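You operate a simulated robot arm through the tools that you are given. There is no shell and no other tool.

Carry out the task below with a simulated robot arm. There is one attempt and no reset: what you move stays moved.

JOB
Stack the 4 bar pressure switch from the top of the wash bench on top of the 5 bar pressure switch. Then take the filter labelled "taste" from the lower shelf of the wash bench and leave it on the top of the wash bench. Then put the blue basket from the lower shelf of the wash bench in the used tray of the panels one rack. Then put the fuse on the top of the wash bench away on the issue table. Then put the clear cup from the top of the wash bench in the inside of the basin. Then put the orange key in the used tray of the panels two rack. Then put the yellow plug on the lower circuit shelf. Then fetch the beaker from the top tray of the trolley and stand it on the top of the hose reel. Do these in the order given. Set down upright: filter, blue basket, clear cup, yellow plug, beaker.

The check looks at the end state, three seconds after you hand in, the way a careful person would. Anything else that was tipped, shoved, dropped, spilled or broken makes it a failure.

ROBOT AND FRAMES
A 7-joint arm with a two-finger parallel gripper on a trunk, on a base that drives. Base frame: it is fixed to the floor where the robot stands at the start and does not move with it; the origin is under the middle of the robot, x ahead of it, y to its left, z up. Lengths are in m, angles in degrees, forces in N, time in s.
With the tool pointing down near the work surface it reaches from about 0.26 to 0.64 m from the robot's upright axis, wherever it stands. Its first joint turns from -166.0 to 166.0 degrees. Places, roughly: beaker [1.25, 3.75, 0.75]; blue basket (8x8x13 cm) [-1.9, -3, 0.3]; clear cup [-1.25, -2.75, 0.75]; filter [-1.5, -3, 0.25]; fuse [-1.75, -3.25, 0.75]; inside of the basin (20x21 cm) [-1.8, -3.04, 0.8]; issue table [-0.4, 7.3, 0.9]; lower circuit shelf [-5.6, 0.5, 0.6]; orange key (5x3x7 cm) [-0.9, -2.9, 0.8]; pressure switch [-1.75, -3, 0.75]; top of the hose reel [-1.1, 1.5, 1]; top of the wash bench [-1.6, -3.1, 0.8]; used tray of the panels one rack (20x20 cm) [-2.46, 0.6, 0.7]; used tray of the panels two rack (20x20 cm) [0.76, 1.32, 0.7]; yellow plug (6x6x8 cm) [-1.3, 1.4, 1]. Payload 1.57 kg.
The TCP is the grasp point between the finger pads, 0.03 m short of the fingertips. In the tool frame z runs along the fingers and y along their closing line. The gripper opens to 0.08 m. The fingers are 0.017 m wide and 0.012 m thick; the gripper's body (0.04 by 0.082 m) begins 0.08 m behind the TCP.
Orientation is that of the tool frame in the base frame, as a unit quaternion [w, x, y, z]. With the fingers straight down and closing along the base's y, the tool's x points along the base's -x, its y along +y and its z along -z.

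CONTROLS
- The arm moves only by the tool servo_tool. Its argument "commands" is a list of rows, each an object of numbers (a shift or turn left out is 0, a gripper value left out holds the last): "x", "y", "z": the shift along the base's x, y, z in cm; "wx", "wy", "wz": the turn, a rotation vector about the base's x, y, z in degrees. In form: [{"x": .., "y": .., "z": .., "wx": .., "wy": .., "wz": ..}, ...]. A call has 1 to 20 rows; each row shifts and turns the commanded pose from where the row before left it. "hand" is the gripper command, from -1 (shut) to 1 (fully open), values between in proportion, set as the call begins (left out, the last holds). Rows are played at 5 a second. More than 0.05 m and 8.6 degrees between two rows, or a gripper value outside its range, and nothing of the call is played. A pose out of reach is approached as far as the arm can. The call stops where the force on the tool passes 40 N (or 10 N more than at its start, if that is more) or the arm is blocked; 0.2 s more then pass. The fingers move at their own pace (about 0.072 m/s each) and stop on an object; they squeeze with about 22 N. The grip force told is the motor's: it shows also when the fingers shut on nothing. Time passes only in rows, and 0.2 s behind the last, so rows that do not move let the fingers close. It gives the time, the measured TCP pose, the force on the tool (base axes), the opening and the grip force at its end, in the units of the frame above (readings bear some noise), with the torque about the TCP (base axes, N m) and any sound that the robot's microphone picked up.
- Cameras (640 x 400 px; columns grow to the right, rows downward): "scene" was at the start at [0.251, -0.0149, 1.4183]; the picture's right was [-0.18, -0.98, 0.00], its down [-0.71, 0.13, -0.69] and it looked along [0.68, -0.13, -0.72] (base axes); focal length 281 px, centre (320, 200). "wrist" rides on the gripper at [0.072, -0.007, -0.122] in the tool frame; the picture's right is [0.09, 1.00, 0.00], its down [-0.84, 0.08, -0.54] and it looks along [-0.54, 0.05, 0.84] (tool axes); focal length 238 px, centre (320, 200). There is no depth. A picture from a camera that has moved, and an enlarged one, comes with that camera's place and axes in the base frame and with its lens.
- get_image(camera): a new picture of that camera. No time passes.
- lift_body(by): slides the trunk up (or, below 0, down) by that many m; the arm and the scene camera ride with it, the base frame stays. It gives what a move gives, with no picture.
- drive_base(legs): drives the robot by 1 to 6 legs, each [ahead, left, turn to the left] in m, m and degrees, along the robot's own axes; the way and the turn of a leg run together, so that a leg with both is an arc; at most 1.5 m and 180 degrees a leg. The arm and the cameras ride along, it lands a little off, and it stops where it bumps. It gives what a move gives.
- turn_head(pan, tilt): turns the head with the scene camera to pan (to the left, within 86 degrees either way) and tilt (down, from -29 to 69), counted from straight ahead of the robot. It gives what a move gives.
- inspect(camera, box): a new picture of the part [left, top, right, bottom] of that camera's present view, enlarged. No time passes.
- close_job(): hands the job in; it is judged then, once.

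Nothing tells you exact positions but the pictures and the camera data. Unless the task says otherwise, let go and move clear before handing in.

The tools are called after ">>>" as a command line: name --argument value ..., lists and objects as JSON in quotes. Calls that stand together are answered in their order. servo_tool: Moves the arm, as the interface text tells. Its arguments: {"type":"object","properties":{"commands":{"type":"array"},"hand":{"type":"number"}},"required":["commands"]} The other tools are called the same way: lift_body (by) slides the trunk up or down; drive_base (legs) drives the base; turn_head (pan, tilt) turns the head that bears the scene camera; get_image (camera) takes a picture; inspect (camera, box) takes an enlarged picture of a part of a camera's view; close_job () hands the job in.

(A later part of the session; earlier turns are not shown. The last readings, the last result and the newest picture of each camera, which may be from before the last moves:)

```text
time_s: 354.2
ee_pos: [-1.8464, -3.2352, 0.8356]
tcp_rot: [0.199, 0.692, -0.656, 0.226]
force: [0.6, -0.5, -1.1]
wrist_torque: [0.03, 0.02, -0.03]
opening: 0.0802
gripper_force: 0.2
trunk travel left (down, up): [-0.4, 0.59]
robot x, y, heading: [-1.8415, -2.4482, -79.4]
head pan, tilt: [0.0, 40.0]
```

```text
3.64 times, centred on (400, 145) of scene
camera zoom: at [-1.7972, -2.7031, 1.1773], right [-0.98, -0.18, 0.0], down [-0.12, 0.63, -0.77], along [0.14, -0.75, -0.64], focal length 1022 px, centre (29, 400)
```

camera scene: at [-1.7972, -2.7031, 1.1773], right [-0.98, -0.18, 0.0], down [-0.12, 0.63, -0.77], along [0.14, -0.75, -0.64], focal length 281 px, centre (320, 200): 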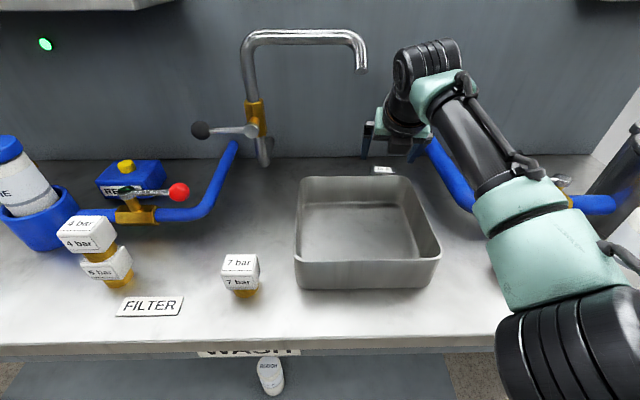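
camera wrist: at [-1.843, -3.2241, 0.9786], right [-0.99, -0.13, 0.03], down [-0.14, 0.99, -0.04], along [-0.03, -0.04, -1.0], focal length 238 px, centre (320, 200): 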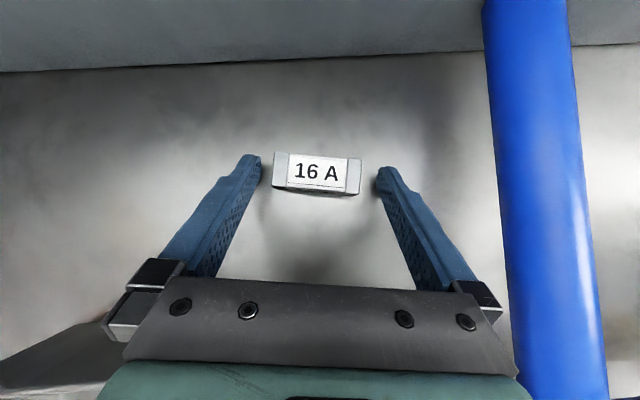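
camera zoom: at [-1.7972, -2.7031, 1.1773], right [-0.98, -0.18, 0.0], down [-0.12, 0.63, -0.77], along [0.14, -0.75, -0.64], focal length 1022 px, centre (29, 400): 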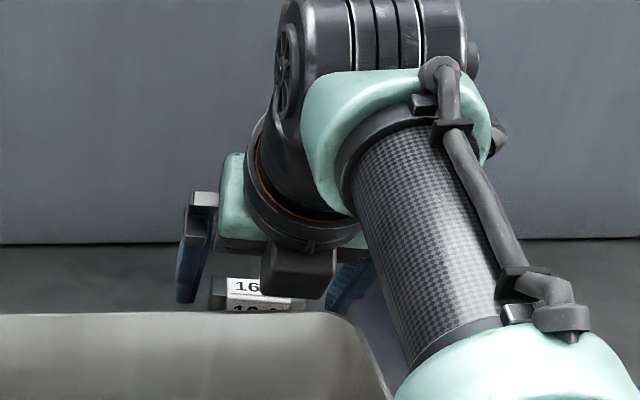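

>>> servo_tool --commands '[{"z": -0.4, "y": -0.2, "x": 0.1}, {}]'

>>> servo_tool --commands '[{}, {}, {}]' --hand -1

>>> get_image --camera "wrist"

```text
time_s: 354.8
ee_pos: [-1.8461, -3.2373, 0.8318]
tcp_rot: [0.199, 0.692, -0.656, 0.227]
force: [-0.4, -0.2, 0.2]
wrist_torque: [0.04, -0.04, 0.01]
opening: 0.08
gripper_force: 0.1
trunk travel left (down, up): [-0.4, 0.59]
robot x, y, heading: [-1.8459, -2.4516, -79.3]
head pan, tilt: [0.0, 40.0]
```

```text
time_s: 355.6
ee_pos: [-1.8457, -3.2372, 0.8321]
tcp_rot: [0.199, 0.692, -0.655, 0.226]
force: [-0.3, -0.3, 1.1]
wrist_torque: [-0.03, 0.04, -0.01]
opening: 0.0572
gripper_force: 22.2
trunk travel left (down, up): [-0.4, 0.59]
robot x, y, heading: [-1.8438, -2.453, -79.4]
head pan, tilt: [0.0, 40.0]
```

```text
taken
camera wrist: at [-1.8422, -3.2258, 0.9748], right [-0.99, -0.13, 0.03], down [-0.14, 0.99, -0.04], along [-0.03, -0.04, -1.0], focal length 238 px, centre (320, 200)
```

wrist: 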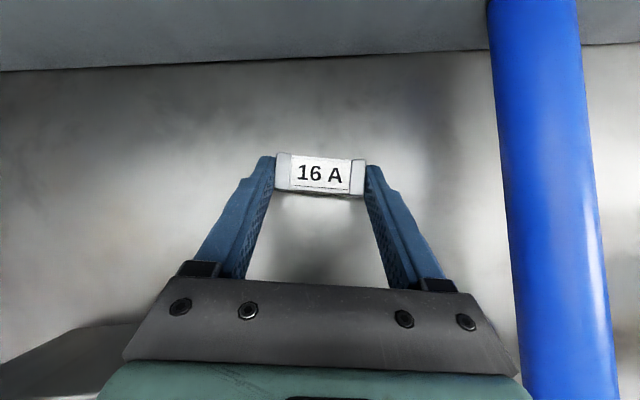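

Fuse gripped at 5.7 cm. I'll lift along the tool axis and retract.

>>> servo_tool --commands '[{"z": 1.5, "y": 0.5}, {"z": 3.5, "y": 2.4}, {"z": 3.5, "y": 2.4}, {"z": 3.5, "y": 2.4}, {"z": 2, "y": 4}, {"y": 4}, {"y": 4}, {}]'

>>> get_image --camera "wrist"

>>> drive_base --legs '[[-0.55, 0, 0]]'

>>> get_image --camera "scene"

```text
time_s: 357.4
ee_pos: [-1.8454, -3.0387, 0.971]
tcp_rot: [0.199, 0.691, -0.657, 0.226]
force: [0.7, -0.2, 0.0]
wrist_torque: [-0.03, 0.02, -0.01]
opening: 0.0571
gripper_force: 21.7
trunk travel left (down, up): [-0.4, 0.59]
robot x, y, heading: [-1.8482, -2.4519, -79.6]
head pan, tilt: [0.0, 40.0]
```

```text
taken
camera wrist: at [-1.8431, -3.0276, 1.1137], right [-0.99, -0.13, 0.03], down [-0.14, 0.99, -0.04], along [-0.03, -0.04, -1.0], focal length 238 px, centre (320, 200)
```

wrist: 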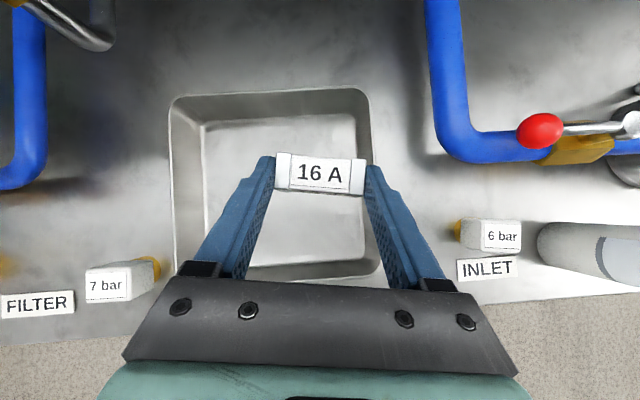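

```text
time_s: 360.6
ee_pos: [-1.9451, -2.5021, 0.972]
tcp_rot: [0.199, 0.691, -0.657, 0.226]
force: [0.1, 0.2, -0.9]
wrist_torque: [0.01, 0.01, 0.03]
opening: 0.0574
gripper_force: 21.6
trunk travel left (down, up): [-0.4, 0.59]
robot x, y, heading: [-1.9432, -1.9157, -79.9]
head pan, tilt: [0.0, 40.0]
```

```text
taken
camera scene: at [-1.8963, -2.1662, 1.1773], right [-0.98, -0.18, 0.0], down [-0.12, 0.63, -0.77], along [0.14, -0.75, -0.64], focal length 281 px, centre (320, 200)
```

scene: 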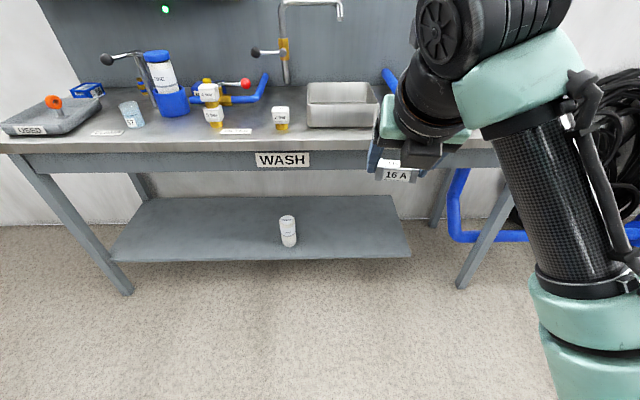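

Next is the issue table, far north at about (-0.4, 7.3). I'll drive around the pallets again.

>>> lift_body --by 0.1

>>> drive_base --legs '[[0, 1.3, 0], [0, 0.72, 0], [0, 0, 170], [1.1, 0, 0], [1.0, 0, 0]]'

```text
time_s: 361.9
ee_pos: [-1.9472, -2.5019, 1.0706]
tcp_rot: [0.2, 0.691, -0.656, 0.227]
force: [0.6, 0.0, -1.1]
wrist_torque: [0.03, -0.05, 0.0]
opening: 0.0573
gripper_force: 22.3
trunk travel left (down, up): [-0.5, 0.49]
robot x, y, heading: [-1.9453, -1.9193, -79.6]
head pan, tilt: [0.0, 40.0]
```

```text
time_s: 389.0
ee_pos: [0.1401, 1.1264, 1.0718]
tcp_rot: [-0.207, 0.716, 0.629, 0.219]
force: [1.1, 0.2, 0.0]
wrist_torque: [-0.02, 0.0, 0.02]
opening: 0.0571
gripper_force: 22.2
trunk travel left (down, up): [-0.5, 0.49]
robot x, y, heading: [0.0317, 0.5477, 89.7]
head pan, tilt: [0.0, 40.0]
```

>>> drive_base --legs '[[0.35, 0.3, 0], [1.2, 0, 0], [1.4, 0.1, 0]]'

>>> turn_head --pan 0 --tilt 20

>>> get_image --camera "scene"

>>> turn_head --pan -50 --tilt 20

>>> get_image --camera "scene"

```text
time_s: 404.0
ee_pos: [-0.2609, 4.0818, 1.0712]
tcp_rot: [-0.209, 0.713, 0.632, 0.218]
force: [-0.6, -0.4, 0.4]
wrist_torque: [0.01, 0.03, -0.02]
opening: 0.0571
gripper_force: 21.7
trunk travel left (down, up): [-0.5, 0.49]
robot x, y, heading: [-0.3621, 3.5033, 90.5]
head pan, tilt: [0.0, 40.0]
```

```text
time_s: 404.9
ee_pos: [-0.2615, 4.081, 1.0696]
tcp_rot: [-0.209, 0.713, 0.633, 0.218]
force: [0.1, 0.5, -1.1]
wrist_torque: [0.04, 0.0, 0.01]
opening: 0.0569
gripper_force: 21.9
trunk travel left (down, up): [-0.5, 0.49]
robot x, y, heading: [-0.3656, 3.5013, 90.5]
head pan, tilt: [0.0, 20.0]
```

```text
taken
camera scene: at [-0.3629, 3.7663, 1.3086], right [1.0, 0.01, 0.0], down [0.0, -0.34, -0.94], along [-0.01, 0.94, -0.34], focal length 281 px, centre (320, 200)
```

scene: 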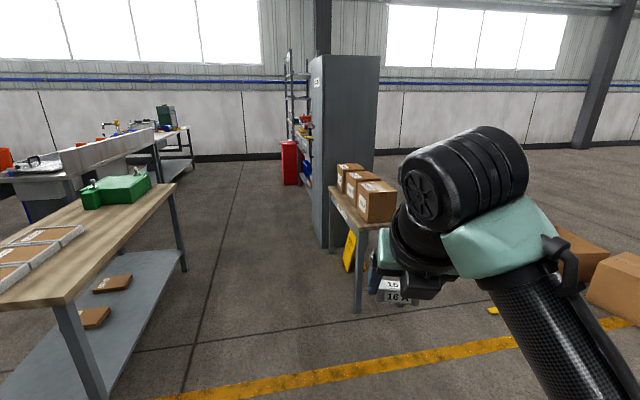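

```text
time_s: 406.0
ee_pos: [-0.261, 4.0815, 1.0717]
tcp_rot: [-0.208, 0.713, 0.633, 0.218]
force: [0.9, 0.3, -1.1]
wrist_torque: [-0.01, 0.0, 0.0]
opening: 0.0573
gripper_force: 22.2
trunk travel left (down, up): [-0.5, 0.49]
robot x, y, heading: [-0.3652, 3.5002, 90.7]
head pan, tilt: [-50.0, 20.0]
```

```text
taken
camera scene: at [-0.2913, 3.7338, 1.3087], right [0.65, -0.76, 0.0], down [-0.26, -0.22, -0.94], along [0.71, 0.61, -0.34], focal length 281 px, centre (320, 200)
```

scene: 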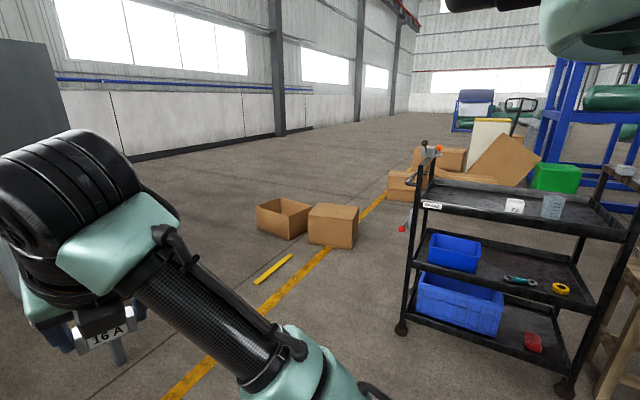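

The trolley with the beaker stands to the east. The issue table looks to be the bench beside the tall grey cabinet at the north. I'll drive on and look from its west side.

>>> drive_base --legs '[[0.9, 0.2, 0], [0.6, 0.1, 0]]'

>>> turn_head --pan 0 --tilt 15

>>> get_image --camera "scene"

```text
time_s: 413.9
ee_pos: [-0.5609, 5.5839, 1.0712]
tcp_rot: [-0.207, 0.718, 0.627, 0.221]
force: [-0.4, -0.7, -0.7]
wrist_torque: [0.02, 0.0, -0.03]
opening: 0.0571
gripper_force: 22.0
trunk travel left (down, up): [-0.5, 0.49]
robot x, y, heading: [-0.6679, 5.0084, 90.0]
head pan, tilt: [-50.0, 20.0]
```

```text
time_s: 415.1
ee_pos: [-0.562, 5.5834, 1.0704]
tcp_rot: [-0.208, 0.716, 0.629, 0.219]
force: [0.2, -0.3, -0.7]
wrist_torque: [-0.02, 0.01, -0.01]
opening: 0.0572
gripper_force: 22.3
trunk travel left (down, up): [-0.5, 0.49]
robot x, y, heading: [-0.6698, 5.0065, 89.9]
head pan, tilt: [0.0, 15.0]
```

```text
taken
camera scene: at [-0.6663, 5.2694, 1.3168], right [1.0, 0.0, 0.0], down [0.0, -0.26, -0.97], along [0.0, 0.97, -0.26], focal length 281 px, centre (320, 200)
```

scene: 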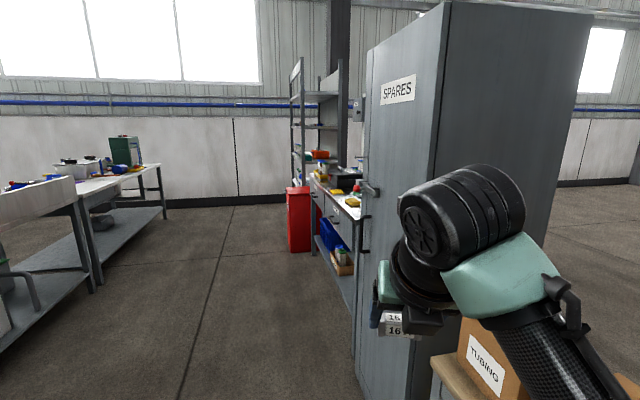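

>>> drive_base --legs '[[0.7, 0.3, 0], [1.2, 0.3, 0], [0, 0, -85]]'

>>> turn_head --pan 0 --tilt 30

>>> get_image --camera "scene"

>>> turn_head --pan 40 --tilt 30

>>> get_image --camera "scene"

```text
time_s: 428.8
ee_pos: [-0.6905, 6.8949, 1.0715]
tcp_rot: [-0.009, 0.953, -0.005, 0.302]
force: [-0.8, -0.5, -1.0]
wrist_torque: [-0.01, 0.05, -0.02]
opening: 0.057
gripper_force: 22.1
trunk travel left (down, up): [-0.5, 0.49]
robot x, y, heading: [-1.2784, 6.9371, 6.8]
head pan, tilt: [0.0, 15.0]
```

```text
time_s: 429.6
ee_pos: [-0.6894, 6.8953, 1.0721]
tcp_rot: [-0.009, 0.953, -0.005, 0.302]
force: [-1.1, -0.2, 0.4]
wrist_torque: [-0.01, 0.02, -0.03]
opening: 0.057
gripper_force: 21.6
trunk travel left (down, up): [-0.5, 0.49]
robot x, y, heading: [-1.2763, 6.9334, 6.9]
head pan, tilt: [0.0, 30.0]
```

```text
taken
camera scene: at [-1.0154, 6.9639, 1.2927], right [0.12, -0.99, 0.0], down [-0.5, -0.06, -0.87], along [0.86, 0.1, -0.5], focal length 281 px, centre (320, 200)
```

scene: 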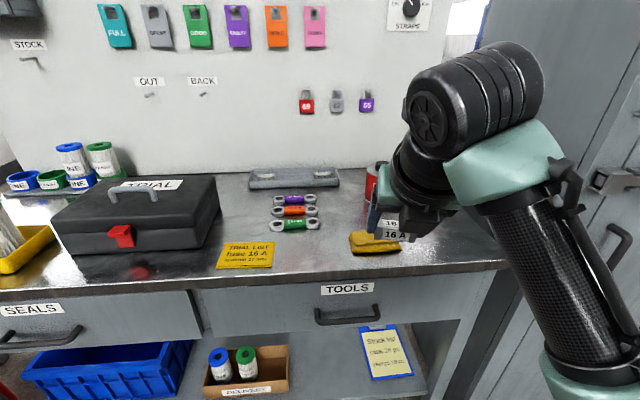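

```text
time_s: 430.6
ee_pos: [-0.69, 6.8959, 1.0714]
tcp_rot: [-0.01, 0.953, -0.005, 0.302]
force: [-0.6, 0.5, 0.0]
wrist_torque: [0.03, 0.01, 0.02]
opening: 0.0568
gripper_force: 22.2
trunk travel left (down, up): [-0.5, 0.49]
robot x, y, heading: [-1.2789, 6.9336, 6.5]
head pan, tilt: [40.0, 30.0]
```

```text
taken
camera scene: at [-1.0432, 7.0191, 1.2926], right [0.73, -0.69, 0.0], down [-0.34, -0.36, -0.87], along [0.59, 0.63, -0.5], focal length 281 px, centre (320, 200)
```

scene: 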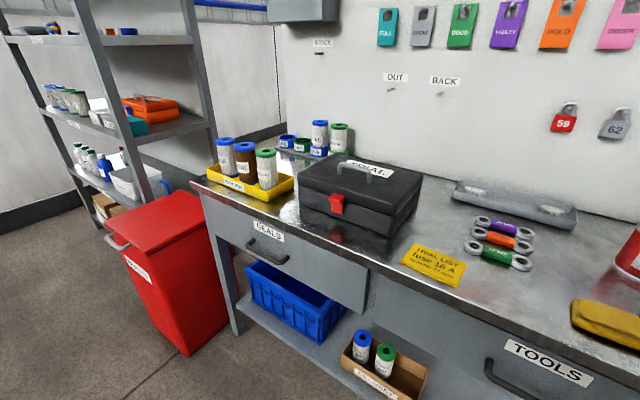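

This is the issue table, and a note mentions "fuse 16 A". I'll read the notes and labels before putting the fuse anywhere.

>>> inspect --camera "scene" --box '[380, 230, 500, 310]'

>>> inspect --camera "scene" --box '[200, 100, 440, 250]'

>>> inspect --camera "scene" --box '[430, 160, 640, 300]'

>>> turn_head --pan 0 --tilt 30

>>> inspect --camera "scene" --box '[200, 150, 420, 290]'

>>> inspect --camera "scene" --box '[180, 320, 440, 400]'

>>> inspect --camera "scene" --box '[0, 0, 450, 130]'

```text
5.00 times, centred on (440, 270) of scene
camera zoom: at [-1.0432, 7.0191, 1.2926], right [0.73, -0.69, 0.0], down [-0.34, -0.36, -0.87], along [0.59, 0.63, -0.5], focal length 1406 px, centre (-280, -150)
```

zoom: 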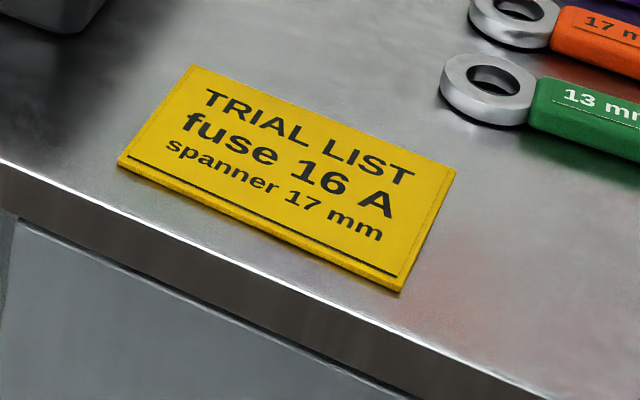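

```text
2.67 times, centred on (320, 175) of scene
camera zoom: at [-1.0432, 7.0191, 1.2926], right [0.73, -0.69, 0.0], down [-0.34, -0.36, -0.87], along [0.59, 0.63, -0.5], focal length 750 px, centre (320, 267)
```

zoom: 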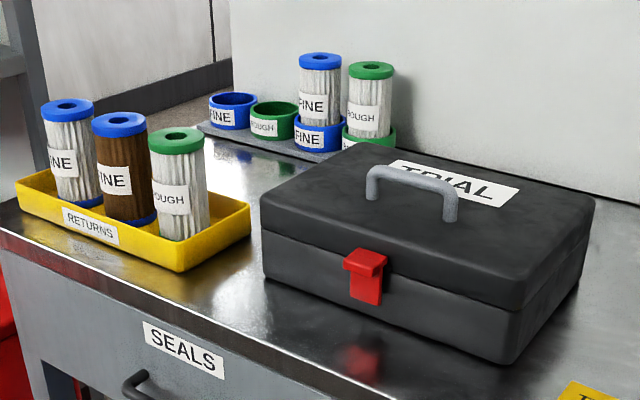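

```text
2.86 times, centred on (535, 230) of scene
camera zoom: at [-1.0432, 7.0191, 1.2926], right [0.73, -0.69, 0.0], down [-0.34, -0.36, -0.87], along [0.59, 0.63, -0.5], focal length 803 px, centre (-294, 114)
```

zoom: 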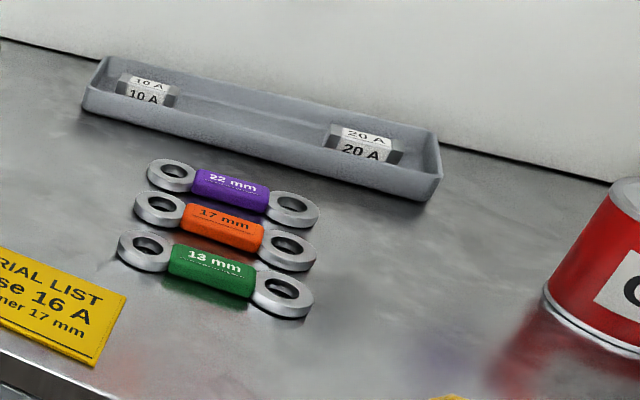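

```text
time_s: 431.7
ee_pos: [-0.6906, 6.8956, 1.0719]
tcp_rot: [-0.01, 0.953, -0.005, 0.302]
force: [0.0, 0.2, -1.3]
wrist_torque: [0.06, -0.02, -0.01]
opening: 0.0574
gripper_force: 22.1
trunk travel left (down, up): [-0.5, 0.49]
robot x, y, heading: [-1.2775, 6.9311, 6.4]
head pan, tilt: [0.0, 30.0]
```

```text
2.86 times, centred on (310, 220) of scene
camera zoom: at [-1.0154, 6.964, 1.2926], right [0.12, -0.99, 0.0], down [-0.5, -0.06, -0.87], along [0.86, 0.1, -0.5], focal length 803 px, centre (349, 143)
```

zoom: 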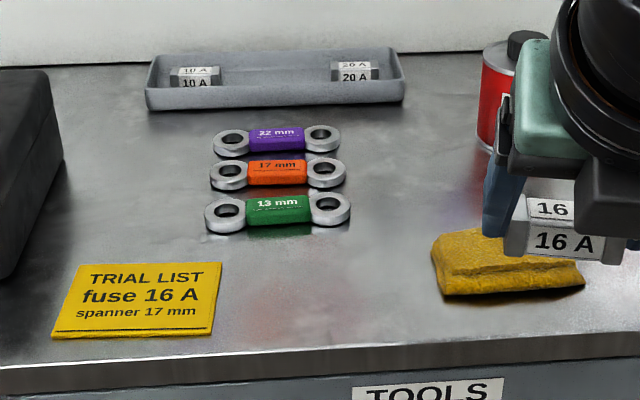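

```text
2.46 times, centred on (310, 360) of scene
camera zoom: at [-1.0154, 6.964, 1.2926], right [0.12, -0.99, 0.0], down [-0.5, -0.06, -0.87], along [0.86, 0.1, -0.5], focal length 692 px, centre (345, -194)
```

zoom: 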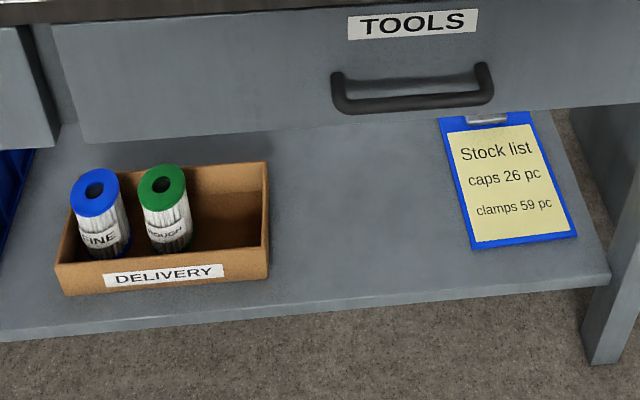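

```text
1.42 times, centred on (225, 65) of scene
camera zoom: at [-1.0154, 6.964, 1.2926], right [0.12, -0.99, 0.0], down [-0.5, -0.06, -0.87], along [0.86, 0.1, -0.5], focal length 400 px, centre (455, 392)
```

zoom: 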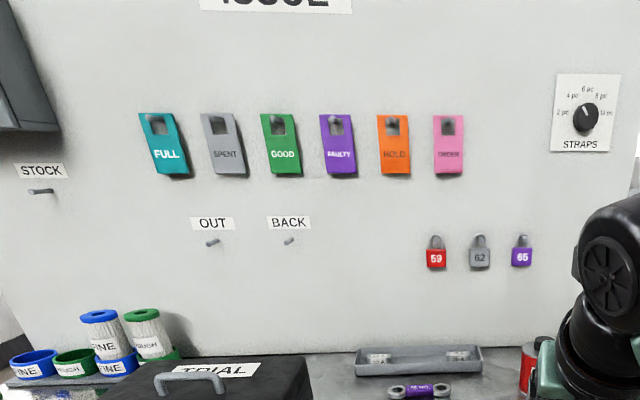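

The grey tray at the back holds 10 A and 20 A fuses with a gap between, so the 16 A belongs there. I need its height accurately, so I'll raise the trunk for a second viewpoint.

>>> lift_body --by 0.2

>>> turn_head --pan 0 --tilt 40

>>> get_image --camera "scene"

>>> inspect --camera "scene" --box '[220, 100, 380, 200]'

>>> get_image --camera "wrist"

```text
time_s: 433.9
ee_pos: [-0.6903, 6.8964, 1.2708]
tcp_rot: [-0.01, 0.953, -0.005, 0.301]
force: [-0.2, 1.0, -1.1]
wrist_torque: [0.03, 0.01, -0.02]
opening: 0.0571
gripper_force: 22.0
trunk travel left (down, up): [-0.7, 0.29]
robot x, y, heading: [-1.2778, 6.9337, 7.0]
head pan, tilt: [0.0, 30.0]
```

```text
time_s: 434.6
ee_pos: [-0.6904, 6.8958, 1.2712]
tcp_rot: [-0.01, 0.953, -0.005, 0.302]
force: [0.1, -0.2, -0.5]
wrist_torque: [-0.02, 0.01, -0.01]
opening: 0.0571
gripper_force: 22.4
trunk travel left (down, up): [-0.7, 0.29]
robot x, y, heading: [-1.2732, 6.934, 6.7]
head pan, tilt: [0.0, 40.0]
```

```text
taken
camera scene: at [-1.0208, 6.9633, 1.4773], right [0.12, -0.99, 0.0], down [-0.64, -0.08, -0.77], along [0.76, 0.09, -0.64], focal length 281 px, centre (320, 200)
```

scene: 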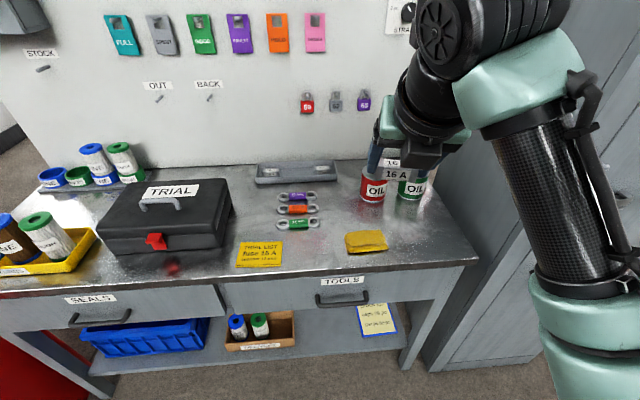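

```text
4.00 times, centred on (300, 150) of scene
camera zoom: at [-1.0208, 6.9633, 1.4773], right [0.12, -0.99, 0.0], down [-0.64, -0.08, -0.77], along [0.76, 0.09, -0.64], focal length 1125 px, centre (400, 400)
```

zoom: 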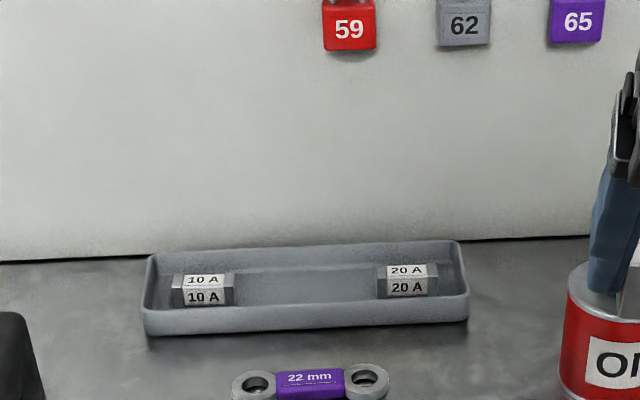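

```text
taken
camera wrist: at [-0.7015, 6.8988, 1.4138], right [0.07, -1.0, 0.03], down [-1.0, -0.07, -0.04], along [0.04, -0.03, -1.0], focal length 238 px, centre (320, 200)
```

wrist: 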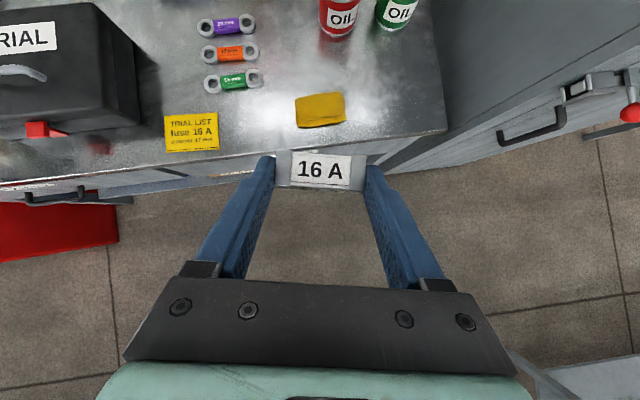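

The tray gap centre is at about (-0.150, 7.155), fuse tops at z 0.887 (floor ≈0.865). I'll square up to the table, move in, and lower the trunk.

>>> drive_base --legs '[[0, 0, 4], [0.3, 0.115, 0]]'

>>> lift_body --by -0.2

>>> turn_head --pan 0 --tilt 40

>>> get_image --camera "scene"

>>> get_image --camera "wrist"

```text
time_s: 437.2
ee_pos: [-0.4142, 7.107, 1.2713]
tcp_rot: [-0.02, 0.953, 0.029, 0.301]
force: [0.3, -0.2, -0.7]
wrist_torque: [0.0, 0.0, 0.02]
opening: 0.0568
gripper_force: 21.9
trunk travel left (down, up): [-0.7, 0.29]
robot x, y, heading: [-1.0046, 7.1041, 10.8]
head pan, tilt: [0.0, 40.0]
```

```text
time_s: 439.4
ee_pos: [-0.4153, 7.106, 1.0717]
tcp_rot: [-0.02, 0.953, 0.028, 0.301]
force: [0.0, 0.1, -0.9]
wrist_torque: [0.03, 0.02, -0.01]
opening: 0.057
gripper_force: 22.2
trunk travel left (down, up): [-0.5, 0.49]
robot x, y, heading: [-1.0038, 7.1057, 11.0]
head pan, tilt: [0.0, 40.0]
```

```text
time_s: 440.0
ee_pos: [-0.414, 7.1064, 1.0709]
tcp_rot: [-0.019, 0.953, 0.028, 0.302]
force: [0.3, 0.7, 0.5]
wrist_torque: [-0.03, 0.02, 0.0]
opening: 0.057
gripper_force: 22.2
trunk travel left (down, up): [-0.5, 0.49]
robot x, y, heading: [-1.0014, 7.1035, 10.7]
head pan, tilt: [0.0, 40.0]
```

```text
taken
camera scene: at [-0.7493, 7.1512, 1.2773], right [0.19, -0.98, 0.0], down [-0.63, -0.12, -0.77], along [0.75, 0.14, -0.64], focal length 281 px, centre (320, 200)
```

scene: 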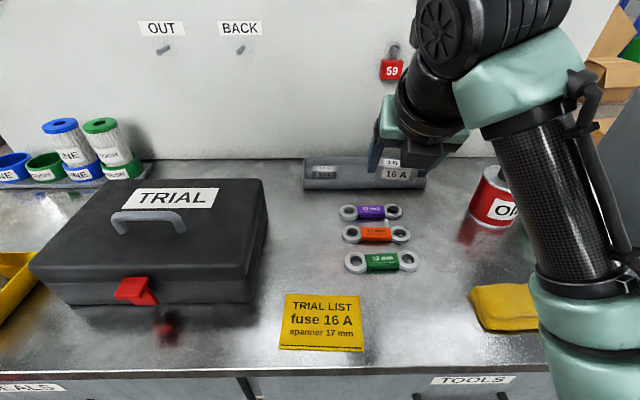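

```text
taken
camera wrist: at [-0.4264, 7.1092, 1.2139], right [0.14, -0.99, 0.03], down [-0.99, -0.14, -0.04], along [0.04, -0.03, -1.0], focal length 238 px, centre (320, 200)
```

wrist: 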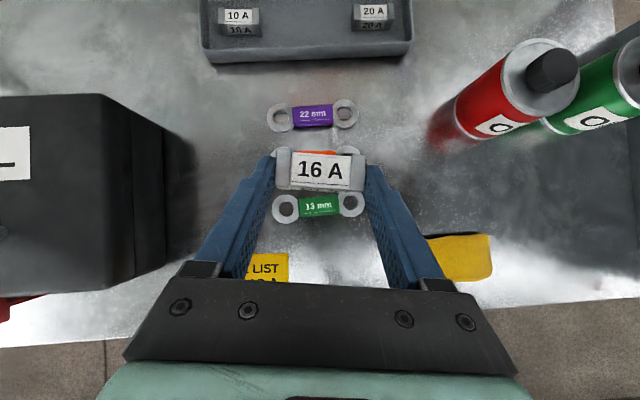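

>>> servo_tool --commands '[{"wz": 8.0}, {"x": 4.0, "y": 0.6, "z": -1.5}, {"x": 4.0, "y": 0.6, "z": -1.5}, {"x": 4.0, "y": 0.6, "z": -1.5}, {"x": 3.4, "y": 0.6, "z": -1.5}, {}]'

>>> get_image --camera "wrist"

>>> get_image --camera "scene"

```text
time_s: 441.4
ee_pos: [-0.2614, 7.1304, 1.0117]
tcp_rot: [-0.041, 0.948, 0.095, 0.3]
force: [-0.2, -0.3, -0.2]
wrist_torque: [-0.02, 0.01, 0.02]
opening: 0.057
gripper_force: 22.4
trunk travel left (down, up): [-0.5, 0.49]
robot x, y, heading: [-1.0017, 7.1022, 10.8]
head pan, tilt: [0.0, 40.0]
```

```text
taken
camera wrist: at [-0.2724, 7.1317, 1.1531], right [0.28, -0.96, 0.03], down [-0.96, -0.28, -0.04], along [0.05, -0.02, -1.0], focal length 238 px, centre (320, 200)
```

wrist: 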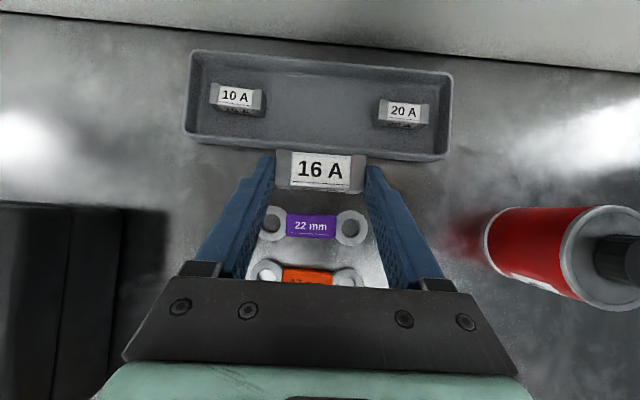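

```text
taken
camera scene: at [-0.7494, 7.1512, 1.2773], right [0.19, -0.98, 0.0], down [-0.63, -0.12, -0.77], along [0.75, 0.14, -0.64], focal length 281 px, centre (320, 200)
```

scene: 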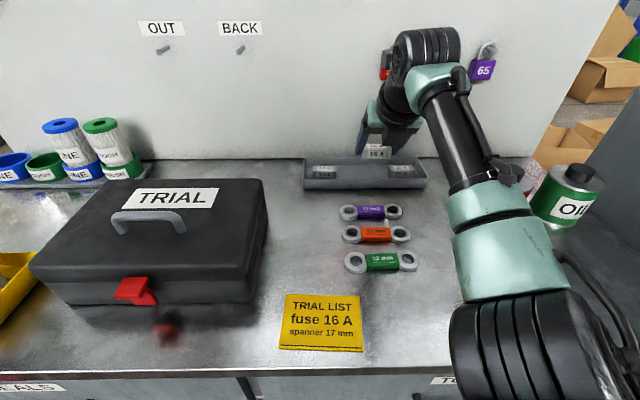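

The fuse is lined up with the gap laterally. I'll move over it and down to just above the tray.

>>> servo_tool --commands '[{"x": 3.2, "y": 0.8, "z": -1.5}, {"x": 3.2, "y": 0.8, "z": -2.5}, {"x": 3.0, "y": 0.75, "z": -3.0}, {}]'

>>> get_image --camera "wrist"

>>> inspect --camera "scene" --box '[290, 100, 450, 200]'

```text
time_s: 442.4
ee_pos: [-0.2342, 7.1291, 0.99]
tcp_rot: [-0.04, 0.95, 0.09, 0.295]
force: [-0.7, 0.5, 0.0]
wrist_torque: [-0.01, -0.03, 0.02]
opening: 0.0574
gripper_force: 22.3
out of reach, approached as far as the arm can: row 1, 2, 3
trunk travel left (down, up): [-0.5, 0.49]
robot x, y, heading: [-1.004, 7.1012, 10.8]
head pan, tilt: [0.0, 40.0]
```

```text
taken
camera wrist: at [-0.2442, 7.1296, 1.1325], right [0.27, -0.96, 0.03], down [-0.96, -0.27, -0.03], along [0.04, -0.02, -1.0], focal length 238 px, centre (320, 200)
```

wrist: 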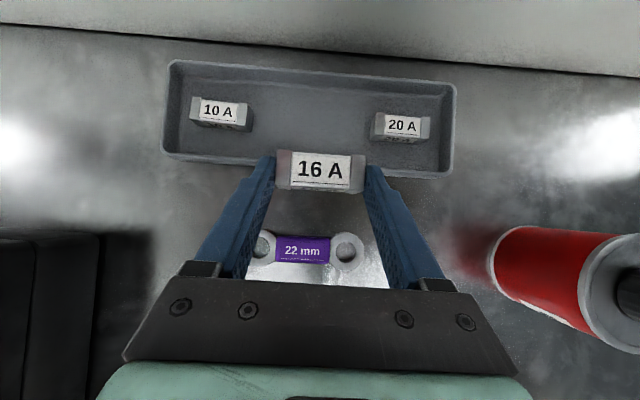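

```text
4.00 times, centred on (370, 150) of scene
camera zoom: at [-0.7491, 7.1511, 1.2773], right [0.19, -0.98, 0.0], down [-0.63, -0.12, -0.77], along [0.75, 0.14, -0.64], focal length 1125 px, centre (120, 400)
```

zoom: 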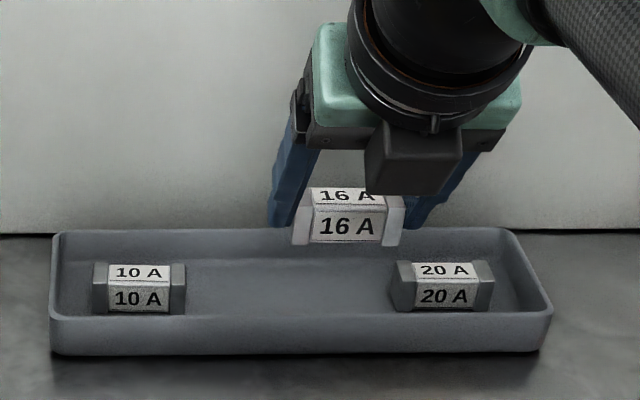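

The arm ran out of reach. I'll pull back, tilt the tool 15° more for reach, lower the trunk 8 cm and move 3 cm closer.

>>> servo_tool --commands '[{"x": -3.1, "y": -0.8, "z": 2.5}, {"x": -3.2, "y": -0.8, "z": 2.3}, {"x": -3.1, "y": -0.75, "z": 2.2}, {}]'

>>> servo_tool --commands '[{"wx": 1.75, "wy": -7.3, "z": 2}, {"wx": 1.75, "wy": -7.3, "z": 3}, {"z": 3}, {}]'

>>> lift_body --by -0.08

>>> drive_base --legs '[[0.035, 0, 0]]'

>>> get_image --camera "wrist"

```text
time_s: 443.4
ee_pos: [-0.3271, 7.1054, 1.0585]
tcp_rot: [-0.04, 0.949, 0.093, 0.299]
force: [0.4, -0.2, -1.9]
wrist_torque: [0.01, 0.03, -0.01]
opening: 0.0569
gripper_force: 22.0
trunk travel left (down, up): [-0.5, 0.49]
robot x, y, heading: [-0.9995, 7.1031, 10.8]
head pan, tilt: [0.0, 40.0]
```

```text
time_s: 444.4
ee_pos: [-0.3279, 7.1041, 1.1392]
tcp_rot: [-0.056, 0.902, 0.088, 0.42]
force: [-0.5, 0.8, -0.9]
wrist_torque: [0.03, 0.0, -0.03]
opening: 0.0573
gripper_force: 22.2
trunk travel left (down, up): [-0.5, 0.49]
robot x, y, heading: [-1.0006, 7.107, 10.8]
head pan, tilt: [0.0, 40.0]
```

```text
time_s: 445.5
ee_pos: [-0.3272, 7.1043, 1.0585]
tcp_rot: [-0.056, 0.901, 0.088, 0.421]
force: [-0.6, -0.1, -0.8]
wrist_torque: [-0.01, 0.01, -0.02]
opening: 0.0569
gripper_force: 21.7
trunk travel left (down, up): [-0.42, 0.57]
robot x, y, heading: [-1.0029, 7.1035, 11.1]
head pan, tilt: [0.0, 40.0]
```

```text
time_s: 446.4
ee_pos: [-0.292, 7.1106, 1.0595]
tcp_rot: [-0.057, 0.902, 0.088, 0.419]
force: [0.3, 0.6, -1.3]
wrist_torque: [0.0, -0.03, 0.01]
opening: 0.0572
gripper_force: 21.6
trunk travel left (down, up): [-0.42, 0.57]
robot x, y, heading: [-0.9653, 7.1101, 11.0]
head pan, tilt: [0.0, 40.0]
```

```text
taken
camera wrist: at [-0.3393, 7.1034, 1.1928], right [0.27, -0.96, 0.04], down [-0.92, -0.27, -0.3], along [0.3, 0.04, -0.95], focal length 238 px, centre (320, 200)
```

wrist: 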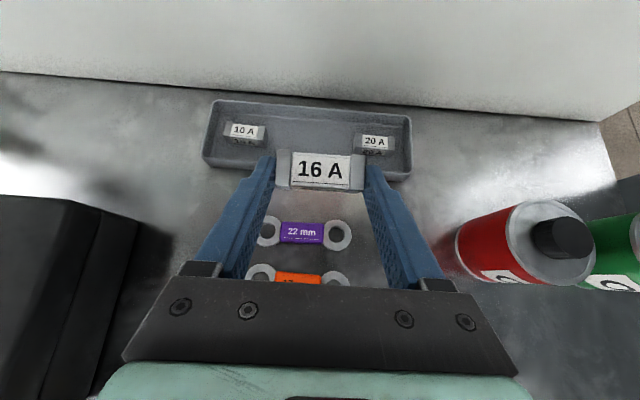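

>>> servo_tool --commands '[{"x": 2.9, "y": 1.05, "z": -2.5}, {"x": 2.9, "y": 1.05, "z": -2.7}, {"x": 2.9, "y": 1.05, "z": -2.7}, {"x": 2.9, "y": 1.05, "z": -2.7}, {}]'

>>> get_image --camera "wrist"

>>> inspect --camera "scene" --box '[290, 80, 450, 180]'

```text
time_s: 447.6
ee_pos: [-0.1771, 7.1552, 0.955]
tcp_rot: [-0.058, 0.901, 0.09, 0.42]
force: [-0.5, -0.4, -1.5]
wrist_torque: [-0.01, 0.01, -0.03]
opening: 0.057
gripper_force: 21.8
trunk travel left (down, up): [-0.42, 0.57]
robot x, y, heading: [-0.9655, 7.1102, 10.5]
head pan, tilt: [0.0, 40.0]
```

```text
taken
camera wrist: at [-0.2237, 7.1468, 1.0894], right [0.27, -0.96, 0.04], down [-0.92, -0.27, -0.3], along [0.3, 0.04, -0.95], focal length 238 px, centre (320, 200)
```

wrist: 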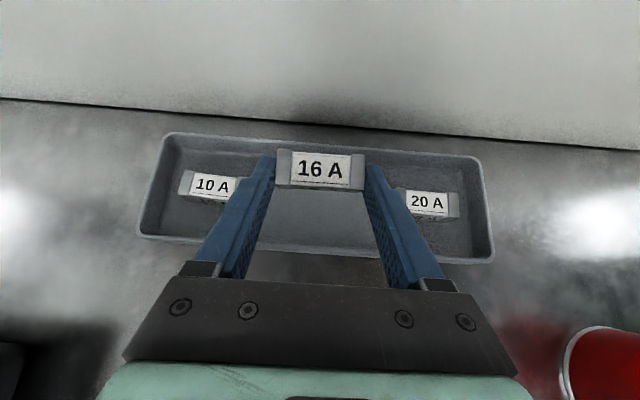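

```text
4.00 times, centred on (370, 130) of scene
camera zoom: at [-0.7146, 7.1576, 1.1973], right [0.19, -0.98, 0.0], down [-0.63, -0.12, -0.77], along [0.75, 0.14, -0.64], focal length 1125 px, centre (120, 480)
```

zoom: 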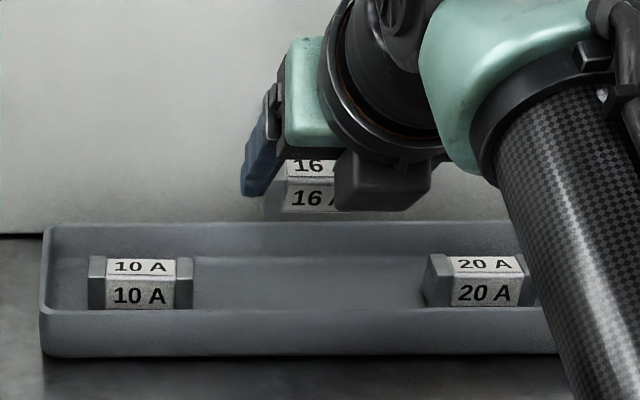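

>>> servo_tool --commands '[{"z": -2.5}, {"z": -1.5}, {}]'

>>> servo_tool --commands '[{"z": -0.5}, {}]'

>>> servo_tool --commands '[{"z": -0.4}, {}]'

>>> get_image --camera "wrist"

```text
time_s: 448.4
ee_pos: [-0.1765, 7.1527, 0.9135]
tcp_rot: [-0.057, 0.901, 0.089, 0.42]
force: [-0.4, -0.2, -0.2]
wrist_torque: [0.02, -0.01, 0.0]
opening: 0.0571
gripper_force: 21.8
trunk travel left (down, up): [-0.42, 0.57]
robot x, y, heading: [-0.9639, 7.1107, 10.9]
head pan, tilt: [0.0, 40.0]
```

```text
time_s: 449.0
ee_pos: [-0.1783, 7.1535, 0.9075]
tcp_rot: [-0.058, 0.902, 0.089, 0.419]
force: [0.4, -0.4, -0.8]
wrist_torque: [0.01, -0.01, -0.03]
opening: 0.0571
gripper_force: 22.6
trunk travel left (down, up): [-0.42, 0.57]
robot x, y, heading: [-0.9675, 7.1129, 10.6]
head pan, tilt: [0.0, 40.0]
```

```text
time_s: 449.6
ee_pos: [-0.1773, 7.154, 0.9047]
tcp_rot: [-0.057, 0.902, 0.089, 0.42]
force: [0.3, -0.3, -0.6]
wrist_torque: [0.03, -0.02, 0.02]
opening: 0.0568
gripper_force: 22.3
trunk travel left (down, up): [-0.42, 0.57]
robot x, y, heading: [-0.9691, 7.1124, 10.6]
head pan, tilt: [0.0, 40.0]
```

```text
taken
camera wrist: at [-0.2246, 7.1456, 1.0387], right [0.27, -0.96, 0.04], down [-0.92, -0.27, -0.3], along [0.3, 0.04, -0.95], focal length 238 px, centre (320, 200)
```

wrist: 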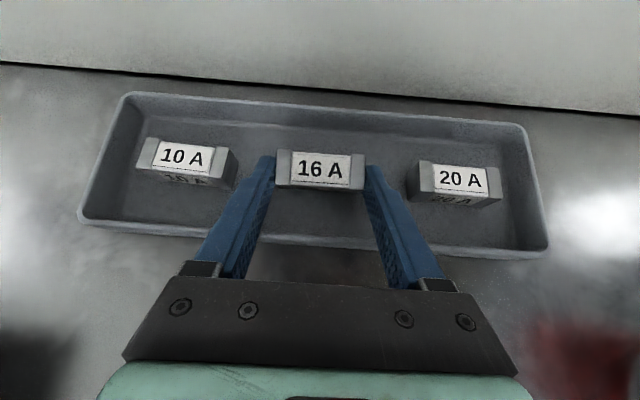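

>>> servo_tool --commands '[{"z": -0.4}, {}]'

>>> servo_tool --commands '[{"z": -0.3}, {}]'

>>> servo_tool --commands '[{"z": -0.3}, {}]'

```text
time_s: 450.2
ee_pos: [-0.1776, 7.152, 0.8997]
tcp_rot: [-0.057, 0.902, 0.089, 0.42]
force: [0.4, 0.3, -1.6]
wrist_torque: [0.01, 0.05, -0.02]
opening: 0.0571
gripper_force: 22.1
trunk travel left (down, up): [-0.42, 0.57]
robot x, y, heading: [-0.9687, 7.1109, 10.7]
head pan, tilt: [0.0, 40.0]
```

```text
time_s: 450.8
ee_pos: [-0.1778, 7.1533, 0.8983]
tcp_rot: [-0.058, 0.901, 0.09, 0.421]
force: [0.5, 1.1, 1.1]
wrist_torque: [0.0, -0.07, 0.02]
opening: 0.0571
gripper_force: 21.9
trunk travel left (down, up): [-0.42, 0.57]
robot x, y, heading: [-0.967, 7.1119, 10.8]
head pan, tilt: [0.0, 40.0]
```

```text
time_s: 451.4
ee_pos: [-0.1765, 7.1526, 0.8983]
tcp_rot: [-0.056, 0.9, 0.089, 0.422]
force: [-0.4, 0.1, 8.3]
wrist_torque: [-0.27, -0.12, -0.01]
opening: 0.0569
gripper_force: 21.7
trunk travel left (down, up): [-0.42, 0.57]
robot x, y, heading: [-0.966, 7.111, 10.6]
head pan, tilt: [0.0, 40.0]
```

Contact right where predicted. I'll release with a small opening and withdraw.

>>> servo_tool --commands '[{}, {}, {}]' --hand 0.8

>>> get_image --camera "wrist"

>>> servo_tool --commands '[{"z": 1.0, "x": -0.9, "y": -0.2}, {"z": 2.5, "x": -2.4, "y": -0.6}, {"z": 3, "x": -2.9, "y": -0.7}, {"z": 3, "x": -2.9, "y": -0.7}, {}]'

>>> get_image --camera "wrist"

>>> inspect --camera "scene" --box '[290, 80, 450, 180]'

```text
time_s: 452.2
ee_pos: [-0.1759, 7.1526, 0.8939]
tcp_rot: [-0.057, 0.902, 0.089, 0.419]
force: [-0.6, -0.7, -0.3]
wrist_torque: [-0.02, -0.02, 0.01]
opening: 0.0718
gripper_force: 0.1
trunk travel left (down, up): [-0.42, 0.57]
robot x, y, heading: [-0.9684, 7.1102, 10.7]
head pan, tilt: [0.0, 40.0]
```

```text
taken
camera wrist: at [-0.224, 7.1452, 1.0288], right [0.27, -0.96, 0.04], down [-0.92, -0.27, -0.3], along [0.3, 0.04, -0.95], focal length 238 px, centre (320, 200)
```

wrist: 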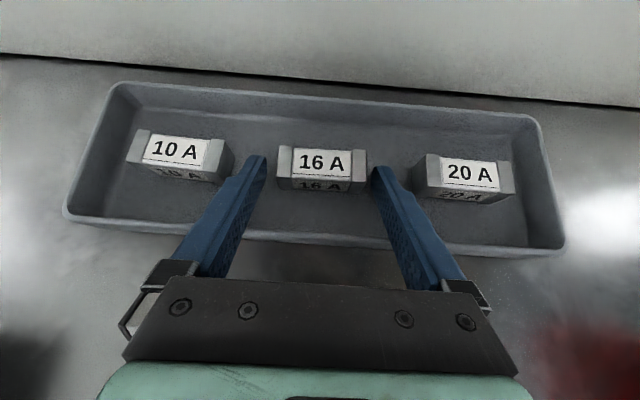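

```text
time_s: 453.4
ee_pos: [-0.27, 7.1304, 0.9888]
tcp_rot: [-0.057, 0.901, 0.089, 0.42]
force: [-0.5, -0.3, 0.6]
wrist_torque: [-0.02, -0.01, 0.02]
opening: 0.0721
gripper_force: 0.0
trunk travel left (down, up): [-0.42, 0.57]
robot x, y, heading: [-0.9683, 7.1076, 10.8]
head pan, tilt: [0.0, 40.0]
```

```text
taken
camera wrist: at [-0.3162, 7.1237, 1.1232], right [0.27, -0.96, 0.04], down [-0.92, -0.27, -0.3], along [0.3, 0.04, -0.95], focal length 238 px, centre (320, 200)
```

wrist: 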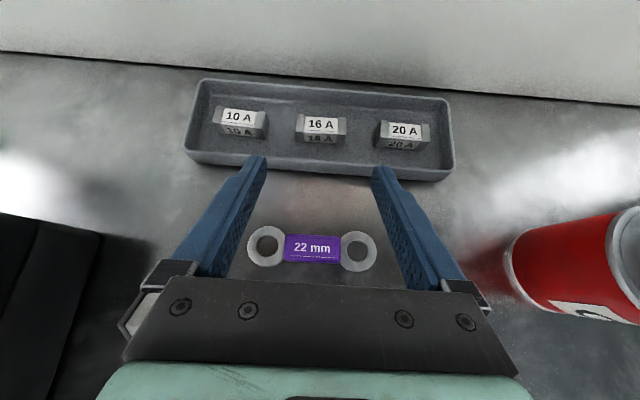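

```text
4.00 times, centred on (370, 130) of scene
camera zoom: at [-0.7145, 7.1577, 1.1973], right [0.19, -0.98, 0.0], down [-0.63, -0.12, -0.77], along [0.75, 0.14, -0.64], focal length 1125 px, centre (120, 480)
```

zoom: 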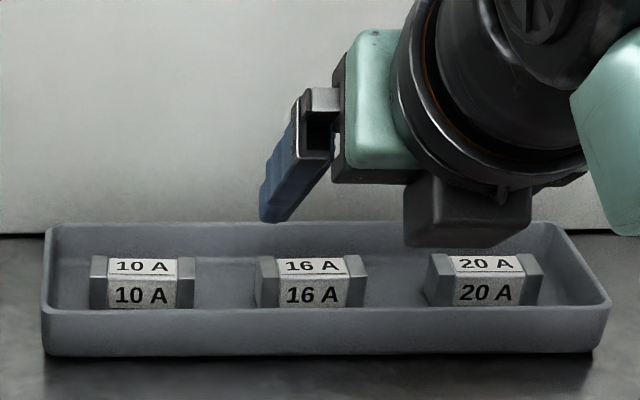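

The 16 A fuse sits neatly between the 10 A and the 20 A. Now the clear cup. I'll tuck the arm, back off, and return to the wash bench.

>>> servo_tool --commands '[{"x": -4, "y": -0.8, "z": 2}, {"x": -4, "y": -0.8, "z": 2}, {"x": -4, "y": -0.8, "z": 1}, {"x": -4, "y": -0.8}, {"x": -4, "y": -0.8}, {}]' --hand 1

>>> drive_base --legs '[[-0.48, 0, 0], [0, 0, -101], [0.7, 0.4, 0], [0.7, 0.38, 0], [1.3, 0.05, 0], [1.0, 0.25, 0]]'

```text
time_s: 454.8
ee_pos: [-0.4665, 7.0889, 1.0391]
tcp_rot: [-0.057, 0.901, 0.089, 0.42]
force: [0.2, -0.6, -0.6]
wrist_torque: [-0.02, -0.03, 0.02]
opening: 0.0799
gripper_force: 0.0
trunk travel left (down, up): [-0.42, 0.57]
robot x, y, heading: [-0.9648, 7.1082, 10.6]
head pan, tilt: [0.0, 40.0]
```

```text
time_s: 468.9
ee_pos: [-0.8144, 5.2176, 1.0297]
tcp_rot: [0.28, 0.647, -0.639, 0.308]
force: [-1.4, 0.3, -0.3]
wrist_torque: [0.03, -0.05, 0.02]
opening: 0.0802
gripper_force: 0.0
trunk travel left (down, up): [-0.42, 0.57]
robot x, y, heading: [-0.7004, 5.72, -90.0]
head pan, tilt: [0.0, 40.0]
stopped in leg 4: the robot was blocked; the commanded pose is now the measured one
```

I touched something on the east side, likely the spares cabinet. I'll look, then sidestep west.

>>> turn_head --pan 60 --tilt 45

>>> get_image --camera "scene"

>>> turn_head --pan -30 --tilt 45

>>> get_image --camera "scene"

```text
time_s: 470.2
ee_pos: [-0.8104, 5.215, 1.0289]
tcp_rot: [0.279, 0.649, -0.637, 0.308]
force: [1.0, 0.4, 0.3]
wrist_torque: [0.0, 0.02, -0.03]
opening: 0.0799
gripper_force: 0.1
trunk travel left (down, up): [-0.42, 0.57]
robot x, y, heading: [-0.6982, 5.7186, -89.4]
head pan, tilt: [60.0, 45.0]
```

```text
taken
camera scene: at [-0.6261, 5.4914, 1.1856], right [-0.49, -0.87, -0.02], down [-0.61, 0.36, -0.7], along [0.62, -0.34, -0.71], focal length 281 px, centre (320, 200)
```

scene: 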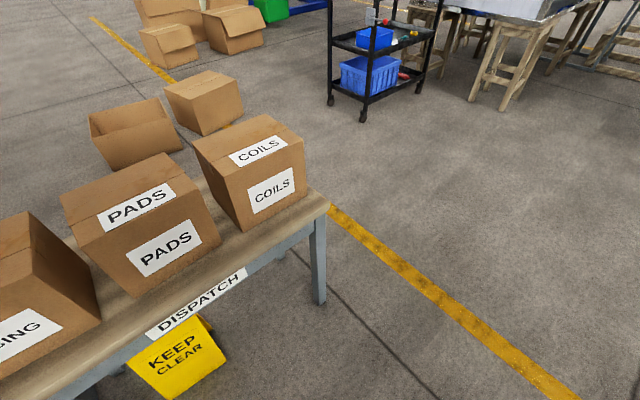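

```text
time_s: 471.9
ee_pos: [-0.8094, 5.2162, 1.0282]
tcp_rot: [0.279, 0.649, -0.638, 0.307]
force: [0.2, 0.7, -0.3]
wrist_torque: [0.0, 0.01, 0.0]
opening: 0.08
gripper_force: 0.1
trunk travel left (down, up): [-0.42, 0.57]
robot x, y, heading: [-0.7004, 5.7203, -89.5]
head pan, tilt: [-30.0, 45.0]
```

```text
taken
camera scene: at [-0.7368, 5.4608, 1.185], right [-0.87, 0.49, 0.01], down [0.35, 0.63, -0.69], along [-0.35, -0.6, -0.72], focal length 281 px, centre (320, 200)
```

scene: 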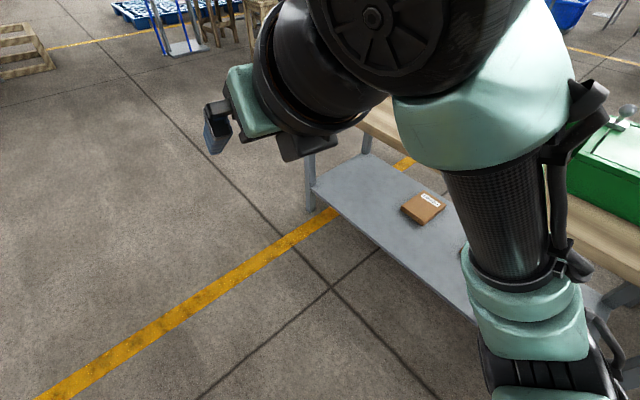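

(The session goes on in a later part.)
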